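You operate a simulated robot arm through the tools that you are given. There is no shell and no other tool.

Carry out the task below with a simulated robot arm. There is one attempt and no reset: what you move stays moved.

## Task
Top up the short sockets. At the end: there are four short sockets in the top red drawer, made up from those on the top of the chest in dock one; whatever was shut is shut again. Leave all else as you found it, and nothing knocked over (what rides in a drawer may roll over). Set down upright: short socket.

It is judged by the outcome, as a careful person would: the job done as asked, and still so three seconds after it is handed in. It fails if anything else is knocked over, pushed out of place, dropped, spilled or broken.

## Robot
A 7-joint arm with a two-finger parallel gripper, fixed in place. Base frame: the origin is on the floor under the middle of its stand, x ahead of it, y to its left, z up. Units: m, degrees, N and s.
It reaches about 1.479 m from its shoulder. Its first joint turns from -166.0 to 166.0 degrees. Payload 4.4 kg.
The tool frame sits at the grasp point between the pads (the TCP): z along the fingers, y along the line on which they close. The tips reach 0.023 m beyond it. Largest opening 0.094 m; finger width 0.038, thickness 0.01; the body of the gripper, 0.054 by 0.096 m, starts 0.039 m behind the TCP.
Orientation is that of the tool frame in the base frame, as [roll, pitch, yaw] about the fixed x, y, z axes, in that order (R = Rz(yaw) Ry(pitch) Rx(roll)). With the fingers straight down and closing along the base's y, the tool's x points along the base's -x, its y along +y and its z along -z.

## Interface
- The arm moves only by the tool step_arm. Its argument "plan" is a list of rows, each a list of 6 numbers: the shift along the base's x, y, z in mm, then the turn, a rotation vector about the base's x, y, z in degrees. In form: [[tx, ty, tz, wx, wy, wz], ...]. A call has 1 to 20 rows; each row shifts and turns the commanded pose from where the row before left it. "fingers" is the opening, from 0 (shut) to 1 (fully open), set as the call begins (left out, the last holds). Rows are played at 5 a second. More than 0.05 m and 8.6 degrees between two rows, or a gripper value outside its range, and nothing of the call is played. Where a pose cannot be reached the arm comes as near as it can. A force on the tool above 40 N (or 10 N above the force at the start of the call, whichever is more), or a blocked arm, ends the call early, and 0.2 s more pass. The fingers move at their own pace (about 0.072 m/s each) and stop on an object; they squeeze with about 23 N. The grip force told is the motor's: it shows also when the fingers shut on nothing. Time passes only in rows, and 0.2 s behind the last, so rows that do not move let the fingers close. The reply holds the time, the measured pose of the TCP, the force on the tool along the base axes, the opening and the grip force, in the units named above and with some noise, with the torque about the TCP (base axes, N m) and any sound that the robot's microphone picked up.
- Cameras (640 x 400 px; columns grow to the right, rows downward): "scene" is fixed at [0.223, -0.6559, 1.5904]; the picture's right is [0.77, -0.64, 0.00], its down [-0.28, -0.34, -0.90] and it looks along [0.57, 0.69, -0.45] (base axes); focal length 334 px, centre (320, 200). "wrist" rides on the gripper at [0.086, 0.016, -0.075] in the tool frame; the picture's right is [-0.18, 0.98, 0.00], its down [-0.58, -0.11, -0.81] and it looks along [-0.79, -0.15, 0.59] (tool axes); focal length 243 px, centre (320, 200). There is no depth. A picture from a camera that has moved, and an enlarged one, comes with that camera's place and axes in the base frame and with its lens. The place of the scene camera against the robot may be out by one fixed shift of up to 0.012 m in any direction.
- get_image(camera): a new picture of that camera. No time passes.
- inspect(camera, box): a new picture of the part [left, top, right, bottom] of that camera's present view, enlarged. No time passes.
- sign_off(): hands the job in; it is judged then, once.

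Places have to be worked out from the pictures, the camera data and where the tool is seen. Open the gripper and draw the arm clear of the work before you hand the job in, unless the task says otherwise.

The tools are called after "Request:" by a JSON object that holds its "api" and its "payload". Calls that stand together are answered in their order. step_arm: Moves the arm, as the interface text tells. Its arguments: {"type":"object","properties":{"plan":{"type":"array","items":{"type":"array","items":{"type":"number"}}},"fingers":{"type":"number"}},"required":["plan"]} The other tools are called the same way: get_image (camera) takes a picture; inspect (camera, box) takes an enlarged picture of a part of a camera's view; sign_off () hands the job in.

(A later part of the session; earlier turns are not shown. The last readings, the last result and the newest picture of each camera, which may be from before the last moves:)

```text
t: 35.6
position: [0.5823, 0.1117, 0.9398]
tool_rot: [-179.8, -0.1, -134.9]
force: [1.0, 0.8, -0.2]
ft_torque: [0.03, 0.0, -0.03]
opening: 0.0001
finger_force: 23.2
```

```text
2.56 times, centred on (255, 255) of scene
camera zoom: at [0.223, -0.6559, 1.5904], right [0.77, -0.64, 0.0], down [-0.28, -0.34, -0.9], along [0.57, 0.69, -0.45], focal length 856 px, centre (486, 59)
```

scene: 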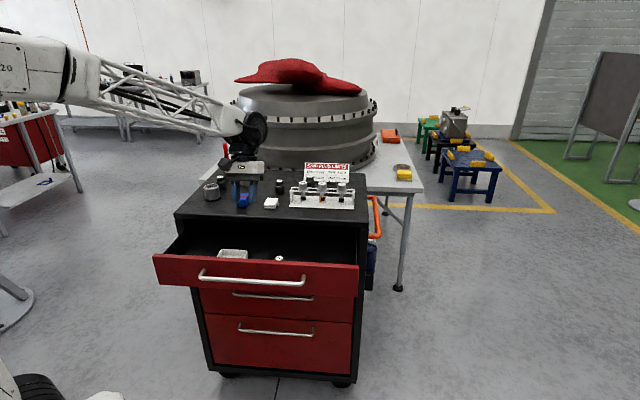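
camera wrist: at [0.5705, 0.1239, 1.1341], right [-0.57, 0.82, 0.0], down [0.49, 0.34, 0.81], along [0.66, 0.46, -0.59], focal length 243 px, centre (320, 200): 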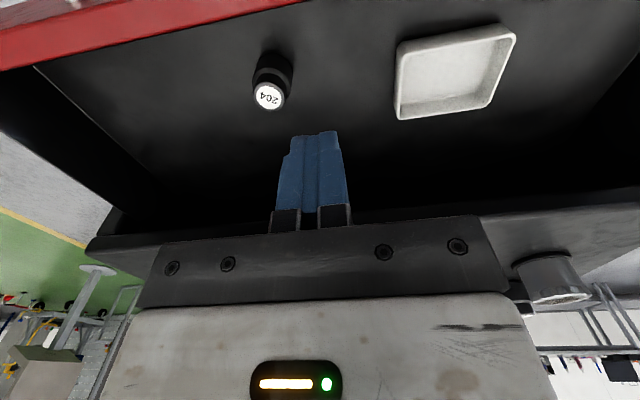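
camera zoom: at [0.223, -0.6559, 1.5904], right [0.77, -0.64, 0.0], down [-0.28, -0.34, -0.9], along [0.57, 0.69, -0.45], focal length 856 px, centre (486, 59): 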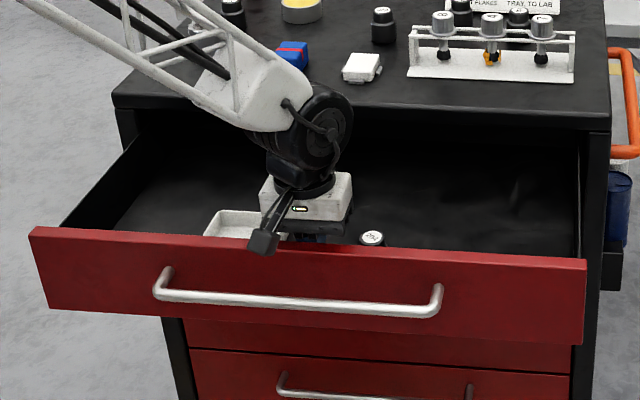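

It slides on easily. I pull ~10 cm more to expose the rear.

Request:
{"api": "step_arm", "payload": {"plan": [[-3, -3, 0, 0, 0, 0], [-4, -4, 0, 0, 0, 0], [-5, -5, 0, 0, 0, 0], [-5, -5, 0, 0, 0, 0], [-5, -5, 0, 0, 0, 0], [-5, -5, 0, 0, 0, 0], [-5, -5, 0, 0, 0, 0], [-5, -5, 0, 0, 0, 0], [-5, -5, 0, 0, 0, 0], [-5, -5, 0, 0, 0, 0], [-5, -5, 0, 0, 0, 0], [-5, -5, 0, 0, 0, 0], [-5, -5, 0, 0, 0, 0], [-5, -5, 0, 0, 0, 0], [-3, -3, 0, 0, 0, 0], [-2, -2, 0, 0, 0, 0]]}}

Request:
{"api": "inspect", "payload": {"camera": "scene", "box": [130, 180, 380, 330]}}

```text
t: 37.2
position: [0.553, 0.0829, 0.9401]
tool_rot: [-179.8, 0.2, -134.8]
force: [12.5, 21.1, -9.9]
ft_torque: [-0.47, 0.17, -0.28]
opening: 0.0001
finger_force: 22.9
stopped in row 7: the force on the tool passed its limit at 64 N (the readings are from after the stop); the commanded pose is now the measured one
```

```text
2.56 times, centred on (255, 255) of scene
camera zoom: at [0.223, -0.6559, 1.5904], right [0.77, -0.64, 0.0], down [-0.28, -0.34, -0.9], along [0.57, 0.69, -0.45], focal length 856 px, centre (486, 59)
```

zoom: 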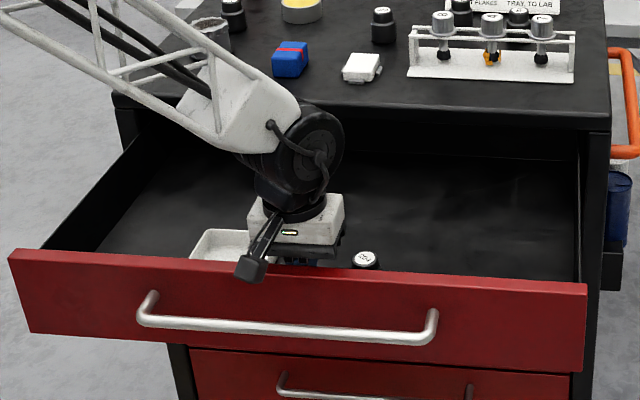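

The drawer reached its end stop (~32 cm open) and its back wall now shows. I ease off, lift out, and look down into it with the wrist camera.

Request:
{"api": "step_arm", "payload": {"plan": [[4, 4, 0, 0, 0, 0], [4, 4, 0, 0, 0, 0], [0, 0, 40, 0, 0, 0], [0, 0, 40, 0, 0, 0], [0, 0, 40, 0, 0, 0], [0, 0, 45, 0, 0, 0], [5, 5, 45, 0, 0, 0], [5, 5, 30, -4.7, 4.7, 0], [5, 5, 10, -4.7, 4.7, 0], [5, 5, 10, -4.7, 4.7, 0], [0, 0, 0, 0, 0, 0]]}}

Request:
{"api": "get_image", "payload": {"camera": "wrist"}}

Request:
{"api": "inspect", "payload": {"camera": "scene", "box": [130, 180, 380, 330]}}

```text
t: 39.6
position: [0.5816, 0.1114, 1.1987]
tool_rot: [-179.8, -20.0, -134.9]
force: [-0.4, 0.4, 1.1]
ft_torque: [-0.01, -0.03, 0.01]
opening: 0.0
finger_force: 22.5
```

```text
taken
camera wrist: at [0.5317, 0.0839, 1.298], right [-0.58, 0.81, -0.07], down [0.65, 0.51, 0.56], along [0.49, 0.28, -0.83], focal length 243 px, centre (320, 200)
```

wrist: 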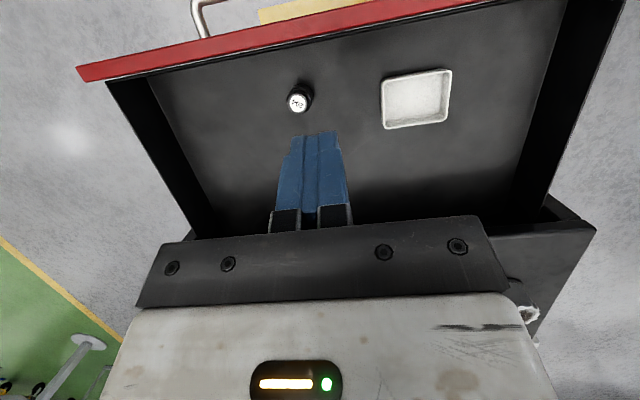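

```text
2.56 times, centred on (255, 255) of scene
camera zoom: at [0.223, -0.6559, 1.5904], right [0.77, -0.64, 0.0], down [-0.28, -0.34, -0.9], along [0.57, 0.69, -0.45], focal length 856 px, centre (486, 59)
```

zoom: 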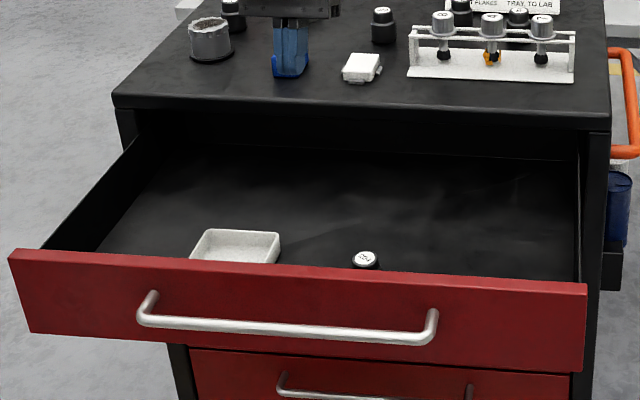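

The whole drawer is visible now: just one short socket (204) and an empty tray, so three more must come from the top (375, 221 and 425). I go over a clear patch of the chest top between blue box and 375, fingers closed and vertical, to gauge the surface height and view the sockets closer.

Request:
{"api": "step_arm", "payload": {"plan": [[25.3, 36.9, 0, 4.7, -4.7, 0], [25.3, 36.9, 0, 4.7, -4.7, 0], [25.3, 36.9, 0, 4.7, -4.7, 0], [25.3, 36.9, 0, 0, 0, 0], [25.3, 36.9, 0, 0, 0, 0], [25.3, 36.9, 0, 0, 0, 0], [25.3, 36.9, 0, 0, 0, 0], [25.3, 36.9, 0, 0, 0, 0], [25.3, 36.9, 0, 0, 0, 0], [25.3, 36.9, 0, 0, 0, 0], [0, 0, 0, 0, 0, 0]]}}

Request:
{"api": "get_image", "payload": {"camera": "wrist"}}

Request:
{"api": "inspect", "payload": {"camera": "scene", "box": [170, 140, 390, 270]}}

```text
t: 42.0
position: [0.8368, 0.4814, 1.1988]
tool_rot: [-179.8, 0.1, -134.8]
force: [0.8, -0.6, -0.2]
ft_torque: [0.02, -0.04, 0.0]
opening: 0.0
finger_force: 23.0
```

```text
taken
camera wrist: at [0.7644, 0.4324, 1.2729], right [-0.57, 0.82, 0.0], down [0.48, 0.34, 0.81], along [0.67, 0.46, -0.59], focal length 243 px, centre (320, 200)
```

wrist: 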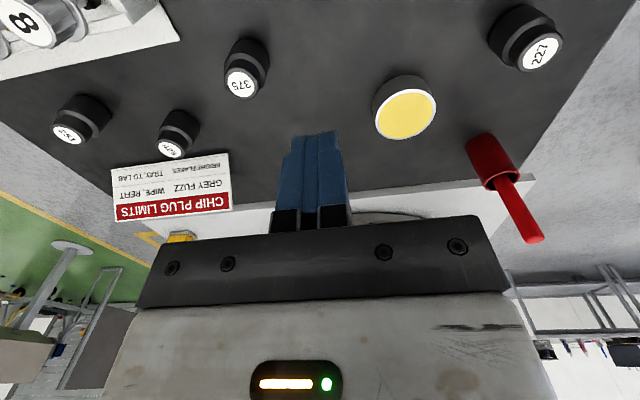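

```text
2.91 times, centred on (280, 205) of scene
camera zoom: at [0.223, -0.6559, 1.5904], right [0.77, -0.64, 0.0], down [-0.28, -0.34, -0.9], along [0.57, 0.69, -0.45], focal length 973 px, centre (436, 186)
```

zoom: 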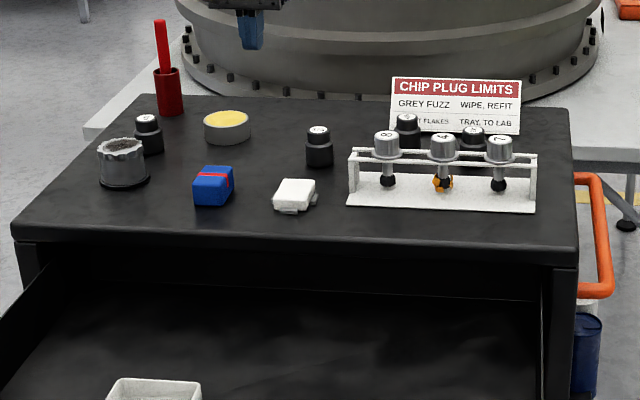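

Labels triangulate to z≈1.05. I zoom in on the wrist view to refine positions and the surface height.

Request:
{"api": "inspect", "payload": {"camera": "wrist", "box": [0, 20, 320, 220]}}

Request:
{"api": "inspect", "payload": {"camera": "wrist", "box": [340, 0, 580, 150]}}

Request:
{"api": "inspect", "payload": {"camera": "wrist", "box": [200, 20, 300, 120]}}

```text
2.00 times, centred on (160, 120) of wrist
camera zoom: at [0.7644, 0.4324, 1.2729], right [-0.57, 0.82, 0.0], down [0.48, 0.34, 0.81], along [0.67, 0.46, -0.59], focal length 485 px, centre (640, 360)
```

zoom: 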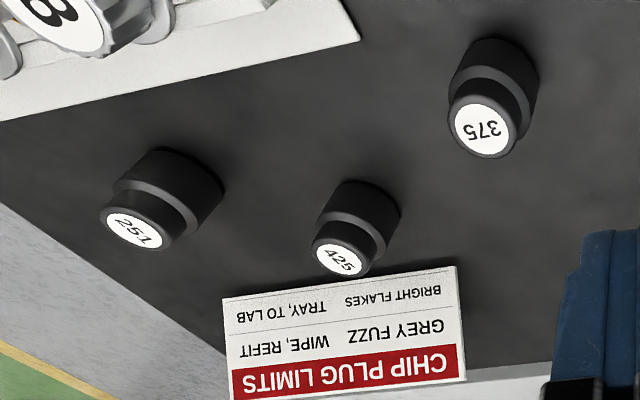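

```text
2.67 times, centred on (460, 75) of wrist
camera zoom: at [0.7644, 0.4324, 1.2729], right [-0.57, 0.82, 0.0], down [0.48, 0.34, 0.81], along [0.67, 0.46, -0.59], focal length 647 px, centre (-53, 533)
```

zoom: 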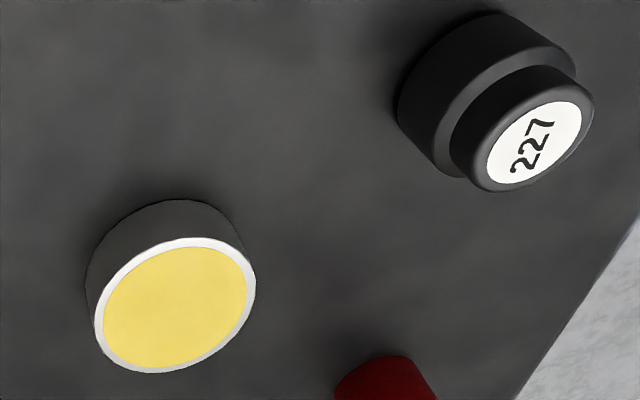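

```text
4.00 times, centred on (250, 70) of wrist
camera zoom: at [0.7644, 0.4324, 1.2729], right [-0.57, 0.82, 0.0], down [0.48, 0.34, 0.81], along [0.67, 0.46, -0.59], focal length 970 px, centre (600, 720)
```

zoom: 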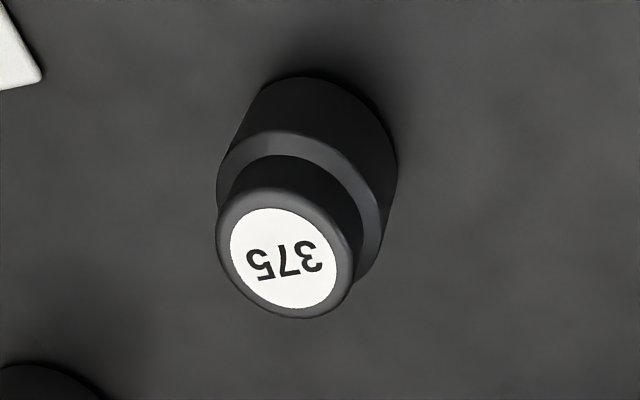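

Heights from vision differ by ~1 cm, so I touch the bare surface with the closed fingertips to get the top's exact height.

Request:
{"api": "step_arm", "payload": {"plan": [[0, 0, -40, 0, 0, 0], [0, 0, -40, 0, 0, 0], [0, 0, -40, 0, 0, 0], [0, 0, -30, 0, 0, 0], [0, 0, -10, 0, 0, 0], [0, 0, 0, 0, 0, 0]]}}

Request:
{"api": "inspect", "payload": {"camera": "scene", "box": [190, 140, 350, 240]}}

Request:
{"api": "get_image", "payload": {"camera": "wrist"}}

```text
t: 43.4
position: [0.8322, 0.4784, 1.0402]
tool_rot: [-179.9, 0.1, -134.8]
force: [0.5, 0.0, -0.2]
ft_torque: [-0.01, 0.01, 0.02]
opening: 0.0
finger_force: 23.1
```

```text
4.00 times, centred on (270, 190) of scene
camera zoom: at [0.223, -0.6559, 1.5904], right [0.77, -0.64, 0.0], down [-0.28, -0.34, -0.9], along [0.57, 0.69, -0.45], focal length 1338 px, centre (520, 240)
```

zoom: 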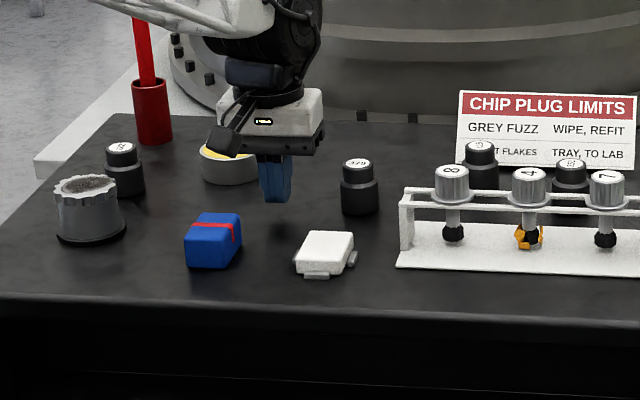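

```text
taken
camera wrist: at [0.76, 0.4302, 1.1139], right [-0.57, 0.82, 0.0], down [0.48, 0.34, 0.81], along [0.67, 0.46, -0.59], focal length 243 px, centre (320, 200)
```

wrist: 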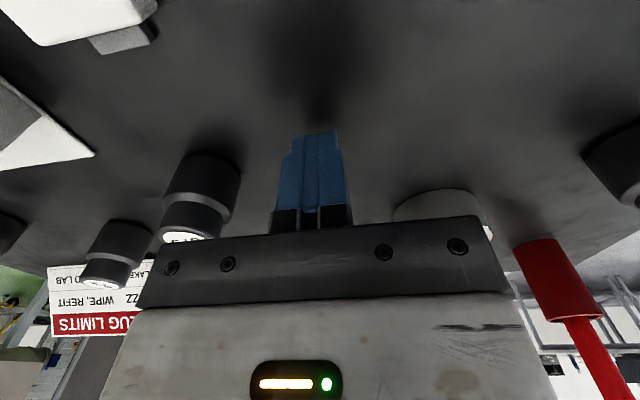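

Nothing is under the fingertips. I descend in 1.5 mm steps to find the surface.

Request:
{"api": "step_arm", "payload": {"plan": [[0, 0, -5, 0, 0, 0], [0, 0, -5, 0, 0, 0], [0, 0, -3, 0, 0, 0], [0, 0, -2, 0, 0, 0], [0, 0, -1.5, 0, 0, 0], [0, 0, -1.5, 0, 0, 0], [0, 0, -1.5, 0, 0, 0], [0, 0, -1.5, 0, 0, 0], [0, 0, -1, 0, 0, 0], [0, 0, -1, 0, 0, 0], [0, 0, -1, 0, 0, 0], [0, 0, -1, 0, 0, 0], [0, 0, -1, 0, 0, 0], [0, 0, -1, 0, 0, 0], [0, 0, -1, 0, 0, 0], [0, 0, -1, 0, 0, 0], [0, 0, -1, 0, 0, 0], [0, 0, -1, 0, 0, 0]]}}

```text
t: 45.1
position: [0.8346, 0.4797, 1.0227]
tool_rot: [-179.7, 0.2, -134.8]
force: [0.5, 0.0, 1.5]
ft_torque: [-0.04, 0.0, 0.0]
opening: 0.0
finger_force: 22.6
stopped in row 8: the force on the tool passed its limit at 44 N (the readings are from after the stop); the commanded pose is now the measured one
```

Surface contact came at TCP z≈1.0195, so the chest top is at z≈0.997. I rise, open the fingers and move above socket 375 at about (0.912, 0.441).

Request:
{"api": "step_arm", "payload": {"plan": [[0, 0, 30, 0, 0, 0], [0, 0, 45, 0, 0, 0], [26, -13, 30, 0, 0, 0], [26, -13, 0, 0, 0, 0], [25, -13, 0, 0, 0, 0], [0, 0, 0, 0, 0, 0], [0, 0, 0, 0, 0, 0]], "fingers": 1}}

Request:
{"api": "get_image", "payload": {"camera": "wrist"}}

Request:
{"api": "inspect", "payload": {"camera": "scene", "box": [190, 130, 390, 240]}}

```text
t: 46.8
position: [0.912, 0.4393, 1.1262]
tool_rot: [-179.7, 0.1, -134.8]
force: [0.0, 0.4, 0.1]
ft_torque: [0.01, 0.03, 0.01]
opening: 0.094
finger_force: 0.2
```

```text
taken
camera wrist: at [0.8399, 0.3908, 1.1996], right [-0.57, 0.82, 0.0], down [0.48, 0.34, 0.81], along [0.67, 0.46, -0.59], focal length 243 px, centre (320, 200)
```

wrist: 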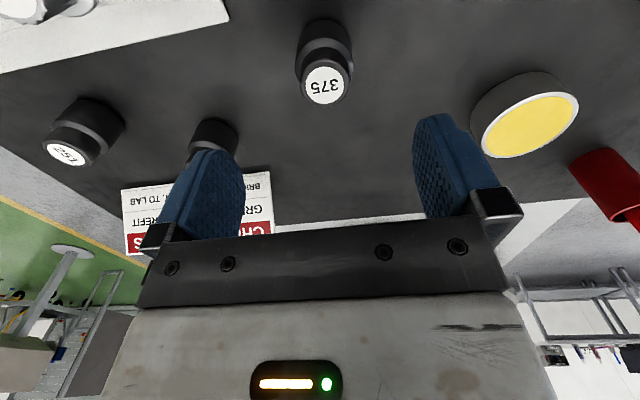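

```text
3.20 times, centred on (290, 185) of scene
camera zoom: at [0.223, -0.6559, 1.5904], right [0.77, -0.64, 0.0], down [-0.28, -0.34, -0.9], along [0.57, 0.69, -0.45], focal length 1070 px, centre (416, 248)
```

zoom: 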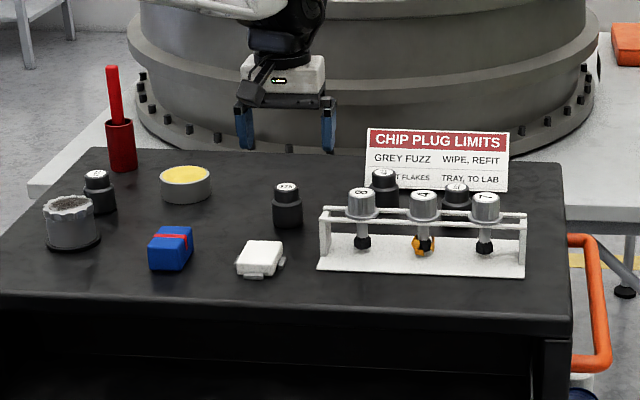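

The label sits within ~5 mm of the expected point under the TCP. I correct by (-2.5,+3.5) mm and descend part way, then check.

Request:
{"api": "step_arm", "payload": {"plan": [[-2.5, 3.5, -30, 0, 0, 0], [0, 0, -30, 0, 0, 0], [0, 0, 0, 0, 0, 0]]}}

Request:
{"api": "get_image", "payload": {"camera": "wrist"}}

Request:
{"api": "inspect", "payload": {"camera": "scene", "box": [240, 140, 340, 210]}}

```text
t: 47.5
position: [0.908, 0.4443, 1.0627]
tool_rot: [-179.7, 0.2, -134.8]
force: [-0.3, 0.2, -0.4]
ft_torque: [-0.01, -0.01, 0.0]
opening: 0.0941
finger_force: 0.1
```

```text
taken
camera wrist: at [0.8363, 0.3939, 1.1376], right [-0.57, 0.82, 0.0], down [0.48, 0.34, 0.81], along [0.67, 0.46, -0.59], focal length 243 px, centre (320, 200)
```

wrist: 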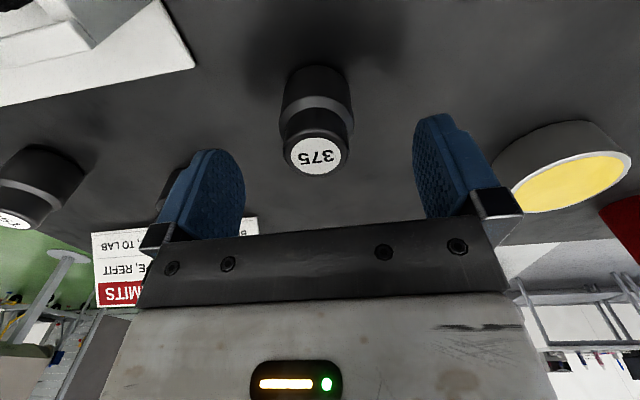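

```text
5.71 times, centred on (290, 175) of scene
camera zoom: at [0.223, -0.6559, 1.5904], right [0.77, -0.64, 0.0], down [-0.28, -0.34, -0.9], along [0.57, 0.69, -0.45], focal length 1912 px, centre (491, 343)
```

zoom: 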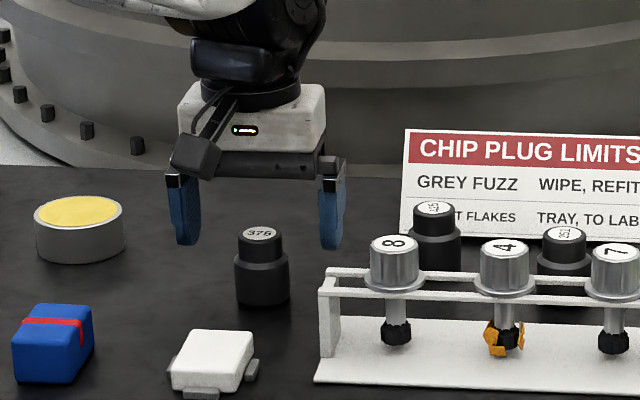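

The label is within ~2 mm of the tool axis. I descend to 5 mm above the surface and close on the lower body.

Request:
{"api": "step_arm", "payload": {"plan": [[0.5, -1, -15, 0, 0, 0], [0, 0, -15, 0, 0, 0], [0, 0, -7, 0, 0, 0], [0, 0, 0, 0, 0, 0]]}}

Request:
{"api": "step_arm", "payload": {"plan": [[0, 0, 0, 0, 0, 0], [0, 0, 0, 0, 0, 0], [0, 0, 0, 0, 0, 0]], "fingers": 0}}

Request:
{"api": "get_image", "payload": {"camera": "wrist"}}

Request:
{"api": "inspect", "payload": {"camera": "scene", "box": [240, 140, 340, 210]}}

```text
t: 48.5
position: [0.911, 0.4422, 1.0299]
tool_rot: [-179.7, 0.2, -134.8]
force: [-0.3, -0.8, 0.8]
ft_torque: [0.03, 0.0, -0.03]
opening: 0.0938
finger_force: 0.0
```

```text
t: 49.4
position: [0.9082, 0.4414, 1.0302]
tool_rot: [-179.7, 0.2, -134.8]
force: [-0.7, 0.5, 0.4]
ft_torque: [0.01, 0.07, -0.02]
opening: 0.0395
finger_force: 22.5
```

```text
taken
camera wrist: at [0.8372, 0.3935, 1.1039], right [-0.57, 0.82, 0.0], down [0.48, 0.34, 0.81], along [0.67, 0.46, -0.59], focal length 243 px, centre (320, 200)
```

wrist: 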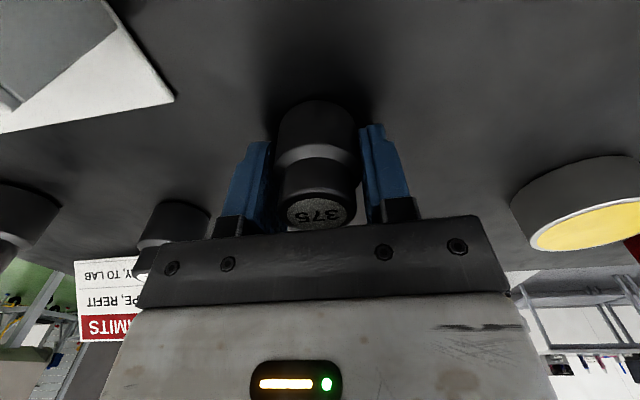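

```text
5.71 times, centred on (290, 175) of scene
camera zoom: at [0.223, -0.6559, 1.5904], right [0.77, -0.64, 0.0], down [-0.28, -0.34, -0.9], along [0.57, 0.69, -0.45], focal length 1912 px, centre (491, 343)
```

zoom: 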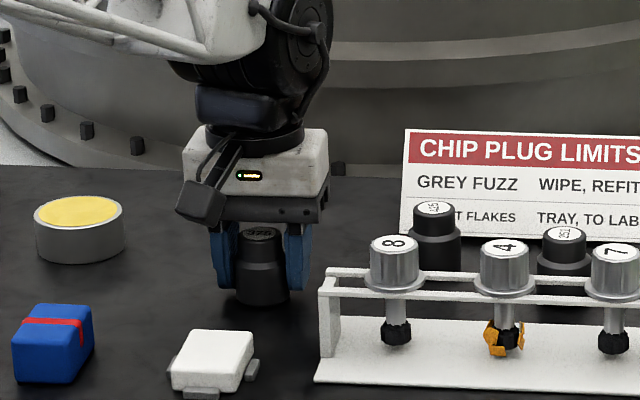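

Socket 375 is held (opening 39.5 mm, its base ≈34 mm below the TCP). I lift it to z≈1.15 and carry it over to above the drawer's free area at about n=0.60, s=0.46.

Request:
{"api": "step_arm", "payload": {"plan": [[0, 0, 20, 0, 0, 0], [0, 0, 30, 0, 0, 0], [0, 0, 35, 0, 0, 0], [0, 0, 35, 0, 0, 0], [-17.7, -38.05, 0, 0, 0, 0], [-17.7, -38.05, 0, 0, 0, 0], [-17.7, -38.05, 0, 0, 0, 0], [-17.7, -38.05, 0, 0, 0, 0], [-17.7, -38.05, 0, 0, 0, 0], [-17.7, -38.05, 0, 0, 0, 0], [-17.7, -38.05, 0, 0, 0, 0], [-17.7, -38.05, 0, 0, 0, 0], [-17.7, -38.05, 0, 0, 0, 0], [0, 0, 0, 0, 0, 0]]}}

Request:
{"api": "get_image", "payload": {"camera": "wrist"}}

Request:
{"api": "get_image", "payload": {"camera": "scene"}}

```text
t: 52.4
position: [0.7489, 0.1033, 1.1489]
tool_rot: [-179.7, 0.1, -134.9]
force: [0.2, -0.2, -1.3]
ft_torque: [0.0, 0.0, 0.04]
opening: 0.0394
finger_force: 22.6
```

```text
taken
camera wrist: at [0.6772, 0.0523, 1.2225], right [-0.57, 0.82, 0.0], down [0.48, 0.34, 0.81], along [0.67, 0.46, -0.59], focal length 243 px, centre (320, 200)
```

wrist: 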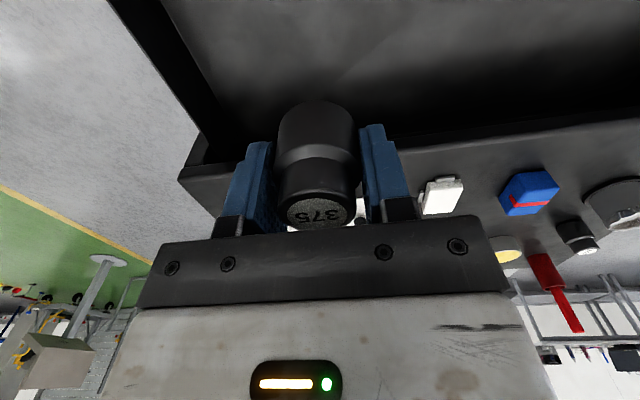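

```text
taken
```

scene: 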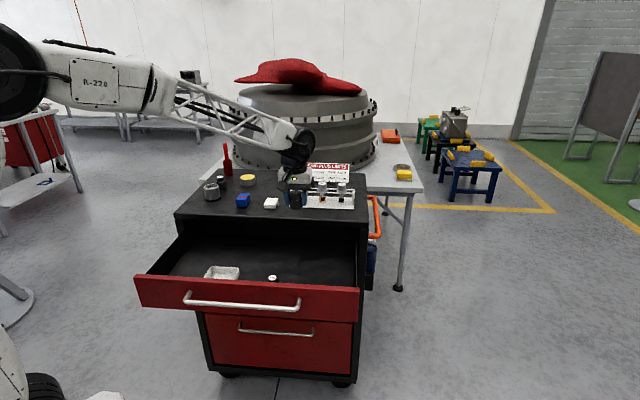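

The gripper hangs above the free drawer area right of socket 204. I descend to just above the drawer floor region and check.

Request:
{"api": "step_arm", "payload": {"plan": [[0, 0, -40, 0, 0, 0], [0, 0, -40, 0, 0, 0], [0, 0, -40, 0, 0, 0], [0, 0, -40, 0, 0, 0], [0, 0, -30, 0, 0, 0], [0, 0, 0, 0, 0, 0]]}}

Request:
{"api": "get_image", "payload": {"camera": "wrist"}}

Request:
{"api": "inspect", "payload": {"camera": "scene", "box": [180, 200, 380, 320]}}

```text
t: 53.8
position: [0.7477, 0.1008, 0.9608]
tool_rot: [-179.8, 0.2, -134.9]
force: [0.4, 1.2, -2.1]
ft_torque: [0.0, 0.0, 0.01]
opening: 0.0394
finger_force: 23.2
```

```text
taken
camera wrist: at [0.6752, 0.0517, 1.0356], right [-0.57, 0.82, 0.0], down [0.48, 0.34, 0.81], along [0.67, 0.46, -0.59], focal length 243 px, centre (320, 200)
```

wrist: 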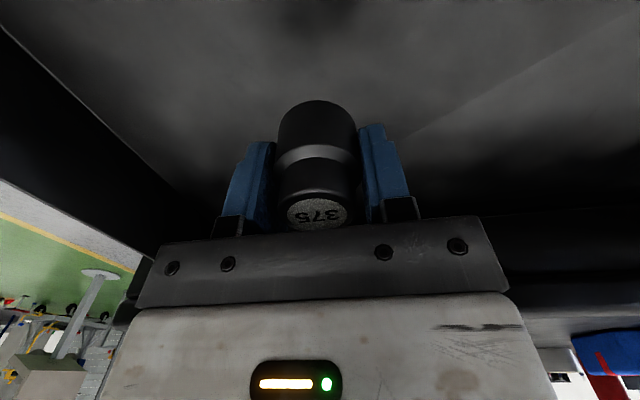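

```text
3.20 times, centred on (280, 260) of scene
camera zoom: at [0.223, -0.6559, 1.5904], right [0.77, -0.64, 0.0], down [-0.28, -0.34, -0.9], along [0.57, 0.69, -0.45], focal length 1070 px, centre (448, 8)
```

zoom: 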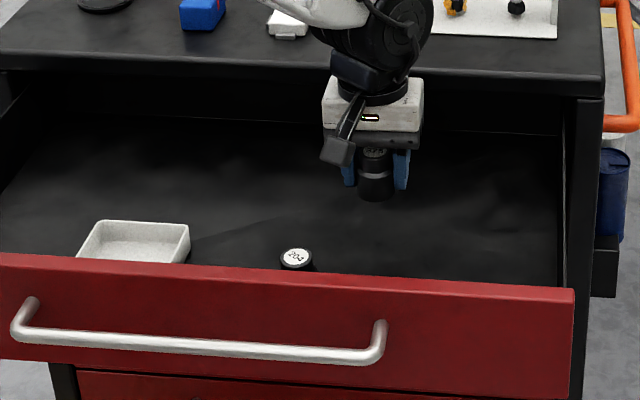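

Clear all around. I descend further, slowly near the expected floor contact.

Request:
{"api": "step_arm", "payload": {"plan": [[0, 0, -10, 0, 0, 0], [0, 0, -10, 0, 0, 0], [0, 0, -10, 0, 0, 0], [0, 0, -5, 0, 0, 0], [0, 0, -3, 0, 0, 0], [0, 0, -2, 0, 0, 0], [0, 0, 0, 0, 0, 0]]}}

Request:
{"api": "inspect", "payload": {"camera": "scene", "box": [250, 220, 350, 285]}}

Request:
{"api": "get_image", "payload": {"camera": "wrist"}}

```text
t: 55.4
position: [0.7493, 0.099, 0.9216]
tool_rot: [-179.8, 0.2, -134.8]
force: [-0.1, 0.1, -2.4]
ft_torque: [0.0, 0.02, 0.0]
opening: 0.0394
finger_force: 23.3
```

```text
6.15 times, centred on (300, 252) of scene
camera zoom: at [0.223, -0.6559, 1.5904], right [0.77, -0.64, 0.0], down [-0.28, -0.34, -0.9], along [0.57, 0.69, -0.45], focal length 2059 px, centre (443, -123)
```

zoom: 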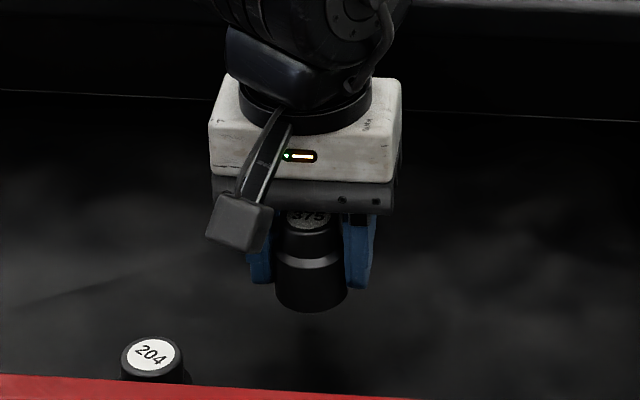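

```text
taken
camera wrist: at [0.6768, 0.0503, 0.9943], right [-0.57, 0.82, 0.0], down [0.48, 0.34, 0.81], along [0.67, 0.46, -0.59], focal length 243 px, centre (320, 200)
```

wrist: 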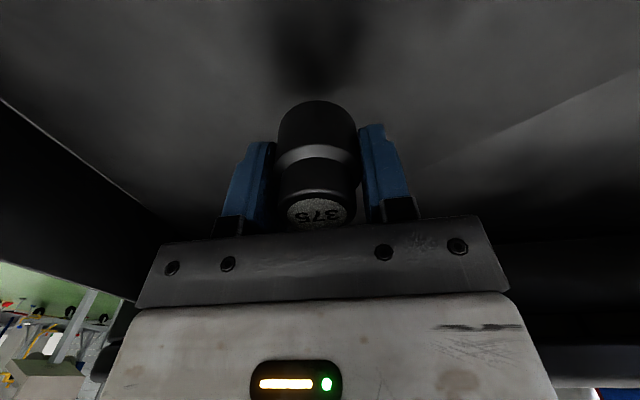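

There's still a gap below the socket's base (shadow apart from it). I continue slowly until contact.

Request:
{"api": "step_arm", "payload": {"plan": [[0, 0, -2, 0, 0, 0], [0, 0, -2, 0, 0, 0], [0, 0, -2, 0, 0, 0], [0, 0, -2, 0, 0, 0], [0, 0, -1.5, 0, 0, 0], [0, 0, -1.5, 0, 0, 0], [0, 0, -1.5, 0, 0, 0], [0, 0, -1.5, 0, 0, 0], [0, 0, -1, 0, 0, 0], [0, 0, -1, 0, 0, 0], [0, 0, -1, 0, 0, 0], [0, 0, -1, 0, 0, 0]]}}

Request:
{"api": "get_image", "payload": {"camera": "wrist"}}

```text
t: 58.0
position: [0.7499, 0.1005, 0.9033]
tool_rot: [-179.7, 0.3, -134.8]
force: [0.3, -0.1, -1.2]
ft_torque: [-0.01, -0.01, -0.02]
opening: 0.0396
finger_force: 22.9
```

```text
taken
camera wrist: at [0.6773, 0.0509, 0.9768], right [-0.57, 0.82, 0.0], down [0.48, 0.34, 0.81], along [0.67, 0.46, -0.59], focal length 243 px, centre (320, 200)
```

wrist: 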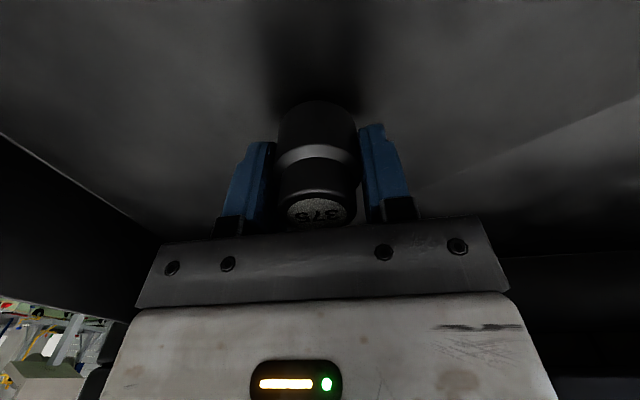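

Shadow and base are nearly meeting; I continue in 1 mm steps.

Request:
{"api": "step_arm", "payload": {"plan": [[0, 0, -1, 0, 0, 0], [0, 0, -1, 0, 0, 0], [0, 0, -1, 0, 0, 0], [0, 0, -1, 0, 0, 0], [0, 0, -1, 0, 0, 0], [0, 0, -1, 0, 0, 0], [0, 0, -1, 0, 0, 0], [0, 0, -1, 0, 0, 0], [0, 0, -1, 0, 0, 0], [0, 0, -1, 0, 0, 0]]}}

```text
t: 60.1
position: [0.7511, 0.1016, 0.8915]
tool_rot: [-179.8, 0.1, -134.8]
force: [-0.1, 0.0, -1.4]
ft_torque: [0.0, -0.01, -0.03]
opening: 0.0395
finger_force: 23.0
```

No contact yet (base at ≈0.859). I keep going in 1 mm steps.

Request:
{"api": "step_arm", "payload": {"plan": [[0, 0, -1, 0, 0, 0], [0, 0, -1, 0, 0, 0], [0, 0, -1, 0, 0, 0], [0, 0, -1, 0, 0, 0], [0, 0, -1, 0, 0, 0], [0, 0, -1, 0, 0, 0], [0, 0, -1, 0, 0, 0], [0, 0, -1, 0, 0, 0], [0, 0, -1, 0, 0, 0], [0, 0, -1, 0, 0, 0], [0, 0, -1, 0, 0, 0], [0, 0, -1, 0, 0, 0]]}}

Request:
{"api": "get_image", "payload": {"camera": "wrist"}}

Request:
{"api": "inspect", "payload": {"camera": "scene", "box": [250, 220, 350, 285]}}

```text
t: 62.4
position: [0.7508, 0.1002, 0.8839]
tool_rot: [-179.7, 0.3, -134.8]
force: [-0.3, 2.5, 4.9]
ft_torque: [0.12, 0.19, 0.0]
opening: 0.0396
finger_force: 23.1
stopped in row 11: the force on the tool passed its limit at 43 N (the readings are from after the stop); the commanded pose is now the measured one
```

```text
taken
camera wrist: at [0.6781, 0.0514, 0.9573], right [-0.57, 0.82, 0.0], down [0.48, 0.34, 0.81], along [0.67, 0.46, -0.59], focal length 243 px, centre (320, 200)
```

wrist: 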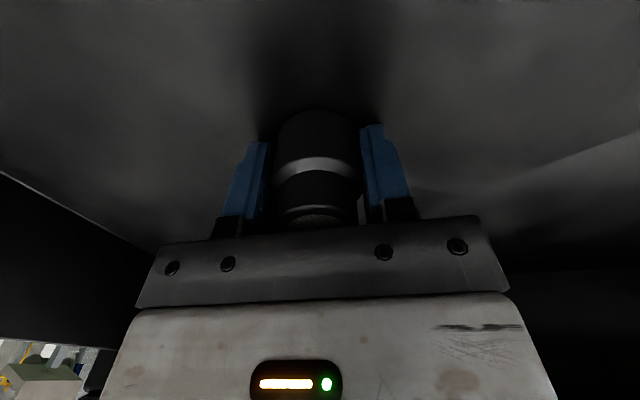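

```text
6.15 times, centred on (300, 252) of scene
camera zoom: at [0.223, -0.6559, 1.5904], right [0.77, -0.64, 0.0], down [-0.28, -0.34, -0.9], along [0.57, 0.69, -0.45], focal length 2059 px, centre (443, -123)
```

zoom: 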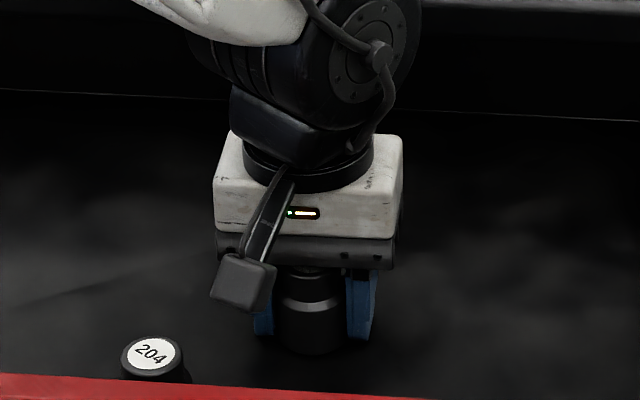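

The socket is on the drawer floor (contact at TCP z≈0.884). I release with a modest opening and lift straight up.

Request:
{"api": "step_arm", "payload": {"plan": [[0, 0, 0, 0, 0, 0], [0, 0, 0, 0, 0, 0], [0, 0, 0, 0, 0, 0]], "fingers": 0.62}}

Request:
{"api": "step_arm", "payload": {"plan": [[0, 0, 10, 0, 0, 0], [0, 0, 20, 0, 0, 0], [0, 0, 40, 0, 0, 0], [0, 0, 45, 0, 0, 0], [0, 0, 45, 0, 0, 0], [0, 0, 45, 0, 0, 0], [0, 0, 45, 0, 0, 0], [0, 0, 0, 0, 0, 0]]}}

Request:
{"api": "get_image", "payload": {"camera": "scene"}}

Request:
{"api": "get_image", "payload": {"camera": "wrist"}}

Request:
{"api": "inspect", "payload": {"camera": "scene", "box": [180, 200, 380, 320]}}

```text
t: 63.2
position: [0.7493, 0.1004, 0.8829]
tool_rot: [-179.8, 0.3, -134.8]
force: [3.5, -3.5, 6.9]
ft_torque: [0.02, 0.23, 0.08]
opening: 0.0561
finger_force: 0.0
```

```text
t: 65.0
position: [0.752, 0.0998, 1.1348]
tool_rot: [-179.8, 0.3, -134.8]
force: [0.5, -0.1, -0.3]
ft_torque: [0.02, 0.05, -0.01]
opening: 0.0584
finger_force: 0.1
```

```text
taken
```

scene: 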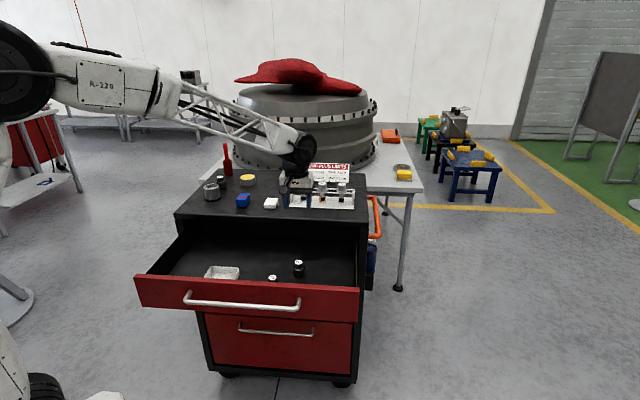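

```text
taken
camera wrist: at [0.6805, 0.0502, 1.209], right [-0.57, 0.82, 0.0], down [0.48, 0.34, 0.81], along [0.67, 0.46, -0.59], focal length 243 px, centre (320, 200)
```

wrist: 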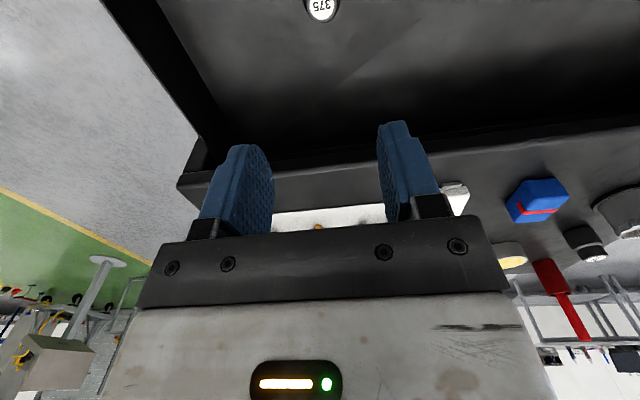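

```text
3.20 times, centred on (280, 260) of scene
camera zoom: at [0.223, -0.6559, 1.5904], right [0.77, -0.64, 0.0], down [-0.28, -0.34, -0.9], along [0.57, 0.69, -0.45], focal length 1070 px, centre (448, 8)
```

zoom: 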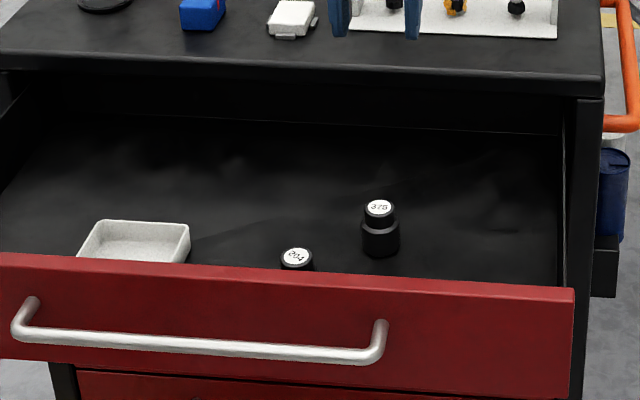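

Socket 375 stands upright in the drawer. Next I move above socket 227 near (0.737, 0.644), fingers open, at z≈1.19.

Request:
{"api": "step_arm", "payload": {"plan": [[0, 0, 40, 0, 0, 0], [-1.3, 45.4, 20, 0, 0, 0], [-1.3, 45.4, 0, 0, 0, 0], [-1.3, 45.4, 0, 0, 0, 0], [-1.3, 45.4, 0, 0, 0, 0], [-1.3, 45.4, 0, 0, 0, 0], [-1.3, 45.4, 0, 0, 0, 0], [-1.3, 45.4, 0, 0, 0, 0], [-1.3, 45.4, 0, 0, 0, 0], [-1.3, 45.4, 0, 0, 0, 0], [-1.3, 45.4, 0, 0, 0, 0], [-1.3, 45.4, 0, 0, 0, 0], [-0.7, 44.8, 0, 0, 0, 0], [0, 0, 0, 0, 0, 0]], "fingers": 1}}

Request:
{"api": "get_image", "payload": {"camera": "wrist"}}

Request:
{"api": "inspect", "payload": {"camera": "scene", "box": [170, 110, 330, 210]}}

```text
t: 68.0
position: [0.7364, 0.6431, 1.191]
tool_rot: [-179.9, 0.3, -134.9]
force: [-0.1, -0.5, -0.4]
ft_torque: [0.03, -0.01, 0.02]
opening: 0.0936
finger_force: 0.0
```

```text
taken
camera wrist: at [0.6637, 0.5932, 1.2647], right [-0.57, 0.82, 0.0], down [0.48, 0.34, 0.81], along [0.67, 0.46, -0.59], focal length 243 px, centre (320, 200)
```

wrist: 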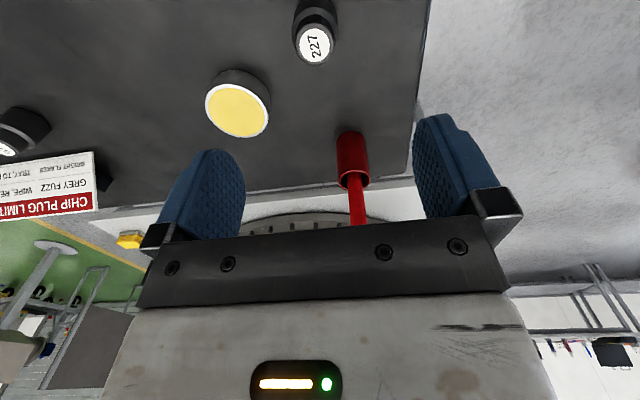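

```text
4.00 times, centred on (250, 160) of scene
camera zoom: at [0.223, -0.6559, 1.5904], right [0.77, -0.64, 0.0], down [-0.28, -0.34, -0.9], along [0.57, 0.69, -0.45], focal length 1338 px, centre (600, 360)
```

zoom: 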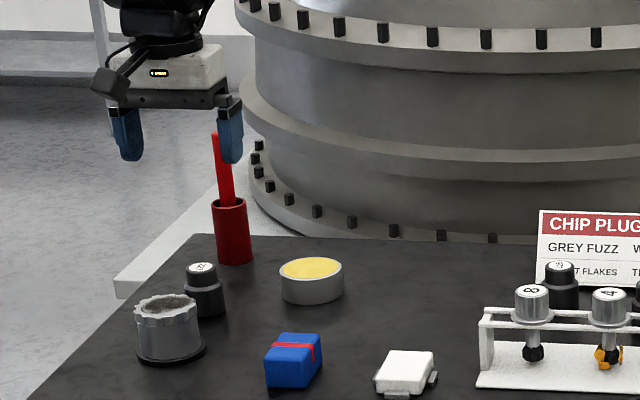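

227's label is ~6 mm off the tool axis toward -y; the screwdriver stands ~14 cm behind, well clear. I correct and descend to just above the socket's top, then check.

Request:
{"api": "step_arm", "payload": {"plan": [[0.2, -5.6, -33, 0, 0, 0], [0, 0, -33, 0, 0, 0], [0, 0, -33, 0, 0, 0], [0, 0, -30, 0, 0, 0], [0, 0, 0, 0, 0, 0]]}}

Request:
{"api": "get_image", "payload": {"camera": "wrist"}}

Request:
{"api": "inspect", "payload": {"camera": "scene", "box": [180, 130, 280, 200]}}

```text
t: 69.2
position: [0.7379, 0.6375, 1.0603]
tool_rot: [-179.8, 0.3, -134.8]
force: [0.5, 0.0, 0.7]
ft_torque: [0.02, -0.02, 0.03]
opening: 0.0937
finger_force: 0.1
```

```text
taken
camera wrist: at [0.6652, 0.5879, 1.135], right [-0.57, 0.82, 0.0], down [0.48, 0.34, 0.81], along [0.67, 0.46, -0.59], focal length 243 px, centre (320, 200)
```

wrist: 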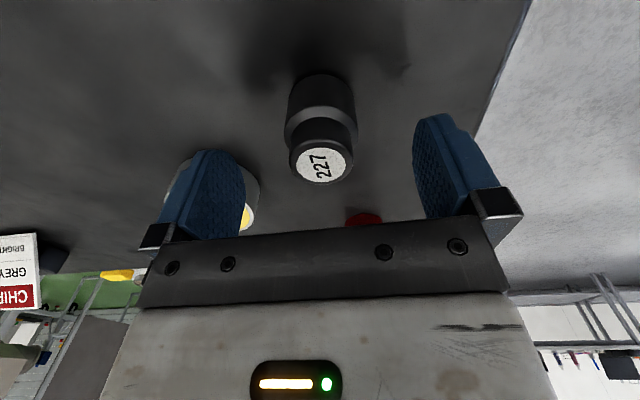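

```text
5.71 times, centred on (230, 165) of scene
camera zoom: at [0.223, -0.6559, 1.5904], right [0.77, -0.64, 0.0], down [-0.28, -0.34, -0.9], along [0.57, 0.69, -0.45], focal length 1912 px, centre (834, 400)
```

zoom: 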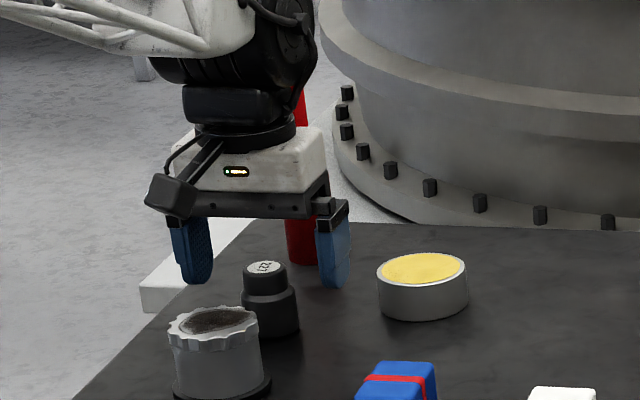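

Aligned within ~4 mm (needs a bit of +n). I correct, descend to grasp height and close.

Request:
{"api": "step_arm", "payload": {"plan": [[2.8, 2.8, -12, 0, 0, 0], [0, 0, -13, 0, 0, 0], [0, 0, -9, 0, 0, 0], [0, 0, 0, 0, 0, 0]]}}

Request:
{"api": "step_arm", "payload": {"plan": [[0, 0, 0, 0, 0, 0], [0, 0, 0, 0, 0, 0], [0, 0, 0, 0, 0, 0]], "fingers": 0}}

Request:
{"api": "get_image", "payload": {"camera": "wrist"}}

Request:
{"api": "inspect", "payload": {"camera": "scene", "box": [180, 130, 280, 200]}}

```text
t: 70.2
position: [0.7409, 0.6403, 1.0297]
tool_rot: [-179.8, 0.3, -134.8]
force: [0.6, 1.0, -0.2]
ft_torque: [-0.01, -0.01, -0.01]
opening: 0.0941
finger_force: 0.1
```

```text
t: 71.0
position: [0.7405, 0.6412, 1.029]
tool_rot: [-179.8, 0.4, -134.9]
force: [-0.1, -0.5, 0.6]
ft_torque: [0.04, -0.01, -0.02]
opening: 0.0393
finger_force: 23.0
```

```text
taken
camera wrist: at [0.6678, 0.5919, 1.1035], right [-0.57, 0.82, 0.0], down [0.48, 0.34, 0.81], along [0.67, 0.46, -0.59], focal length 243 px, centre (320, 200)
```

wrist: 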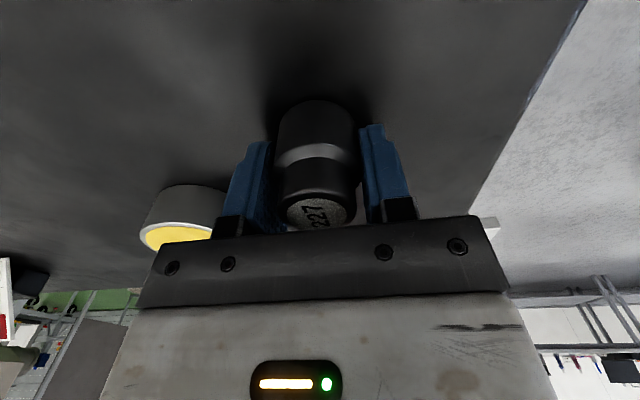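

```text
5.71 times, centred on (230, 165) of scene
camera zoom: at [0.223, -0.6559, 1.5904], right [0.77, -0.64, 0.0], down [-0.28, -0.34, -0.9], along [0.57, 0.69, -0.45], focal length 1912 px, centre (834, 400)
```

zoom: 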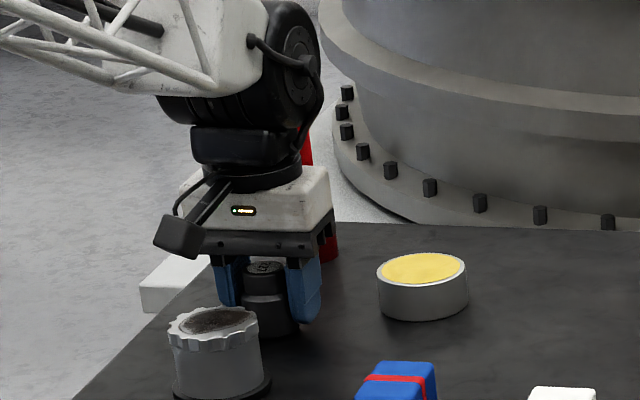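

Socket 227 is held. I lift it and carry it to above the drawer at n=0.60, s=0.54.

Request:
{"api": "step_arm", "payload": {"plan": [[0, 0, 20, 0, 0, 0], [0, 0, 35, 0, 0, 0], [0, 0, 40, 0, 0, 0], [0, 0, 35, 0, 0, 0], [5, -46, 0, 0, 0, 0], [5, -46, 0, 0, 0, 0], [5, -46, 0, 0, 0, 0], [5, -46, 0, 0, 0, 0], [5, -46, 0, 0, 0, 0], [5, -46, 0, 0, 0, 0], [5, -46, 0, 0, 0, 0], [5, -46, 0, 0, 0, 0], [5, -46, 0, 0, 0, 0], [5, -46, 0, 0, 0, 0], [5, -46, 0, 0, 0, 0], [5, -46, 0, 0, 0, 0], [5.5, -46.8, 0, 0, 0, 0], [0, 0, 0, 0, 0, 0]]}}

Request:
{"api": "get_image", "payload": {"camera": "wrist"}}

Request:
{"api": "get_image", "payload": {"camera": "scene"}}

```text
t: 74.8
position: [0.8063, 0.0442, 1.1595]
tool_rot: [-179.8, 0.3, -134.8]
force: [0.0, -0.2, -2.0]
ft_torque: [0.0, 0.01, -0.03]
opening: 0.0396
finger_force: 23.1
```

```text
taken
camera wrist: at [0.7332, -0.0056, 1.234], right [-0.57, 0.82, 0.0], down [0.48, 0.34, 0.81], along [0.67, 0.46, -0.59], focal length 243 px, centre (320, 200)
```

wrist: 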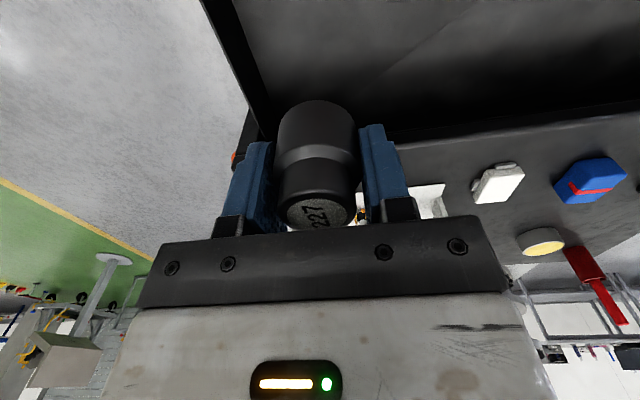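

```text
taken
```

scene: 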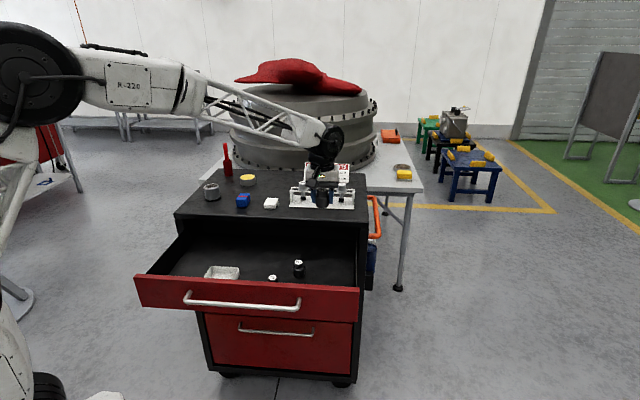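

Position is clear: 375 is ~8 cm away and the drawer wall ~9 cm away. I descend to just above the floor.

Request:
{"api": "step_arm", "payload": {"plan": [[0, 0, -40, 0, 0, 0], [0, 0, -45, 0, 0, 0], [0, 0, -45, 0, 0, 0], [0, 0, -45, 0, 0, 0], [0, 0, -40, 0, 0, 0], [0, 0, -25, 0, 0, 0], [0, 0, -15, 0, 0, 0], [0, 0, -8, 0, 0, 0], [0, 0, 0, 0, 0, 0]]}}

Request:
{"api": "inspect", "payload": {"camera": "scene", "box": [230, 210, 370, 300]}}

Request:
{"api": "get_image", "payload": {"camera": "wrist"}}

```text
t: 76.8
position: [0.8059, 0.0439, 0.8958]
tool_rot: [-179.7, 0.2, -134.9]
force: [-0.4, 0.1, -1.7]
ft_torque: [0.0, -0.02, 0.04]
opening: 0.0396
finger_force: 23.6
```

```text
4.44 times, centred on (300, 255) of scene
camera zoom: at [0.223, -0.6559, 1.5904], right [0.77, -0.64, 0.0], down [-0.28, -0.34, -0.9], along [0.57, 0.69, -0.45], focal length 1487 px, centre (409, -44)
```

zoom: 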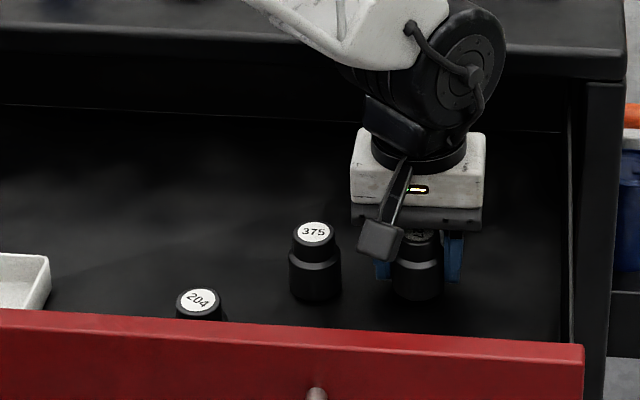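

```text
taken
camera wrist: at [0.7334, -0.0056, 0.9711], right [-0.57, 0.82, 0.0], down [0.48, 0.34, 0.81], along [0.67, 0.46, -0.59], focal length 243 px, centre (320, 200)
```

wrist: 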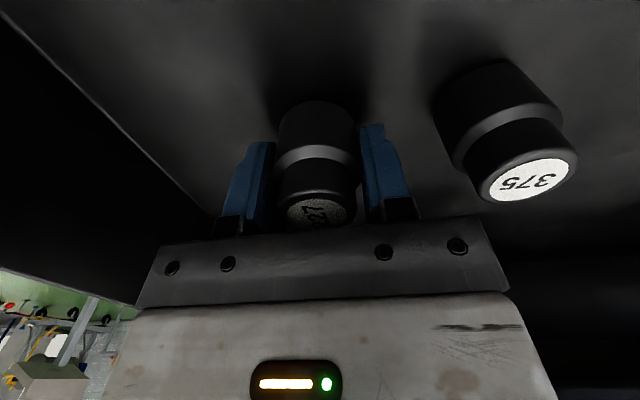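

Clear of 375. I lower slowly to contact.

Request:
{"api": "step_arm", "payload": {"plan": [[0, 0, -3, 0, 0, 0], [0, 0, -3, 0, 0, 0], [0, 0, -2, 0, 0, 0], [0, 0, -1, 0, 0, 0], [0, 0, -1, 0, 0, 0], [0, 0, -1, 0, 0, 0], [0, 0, -1, 0, 0, 0], [0, 0, -1, 0, 0, 0], [0, 0, -1, 0, 0, 0]]}}

```text
t: 78.8
position: [0.8056, 0.0431, 0.8849]
tool_rot: [-179.6, 0.2, -134.7]
force: [8.1, -6.6, 23.1]
ft_torque: [0.1, 0.23, 0.04]
opening: 0.0396
finger_force: 22.6
```

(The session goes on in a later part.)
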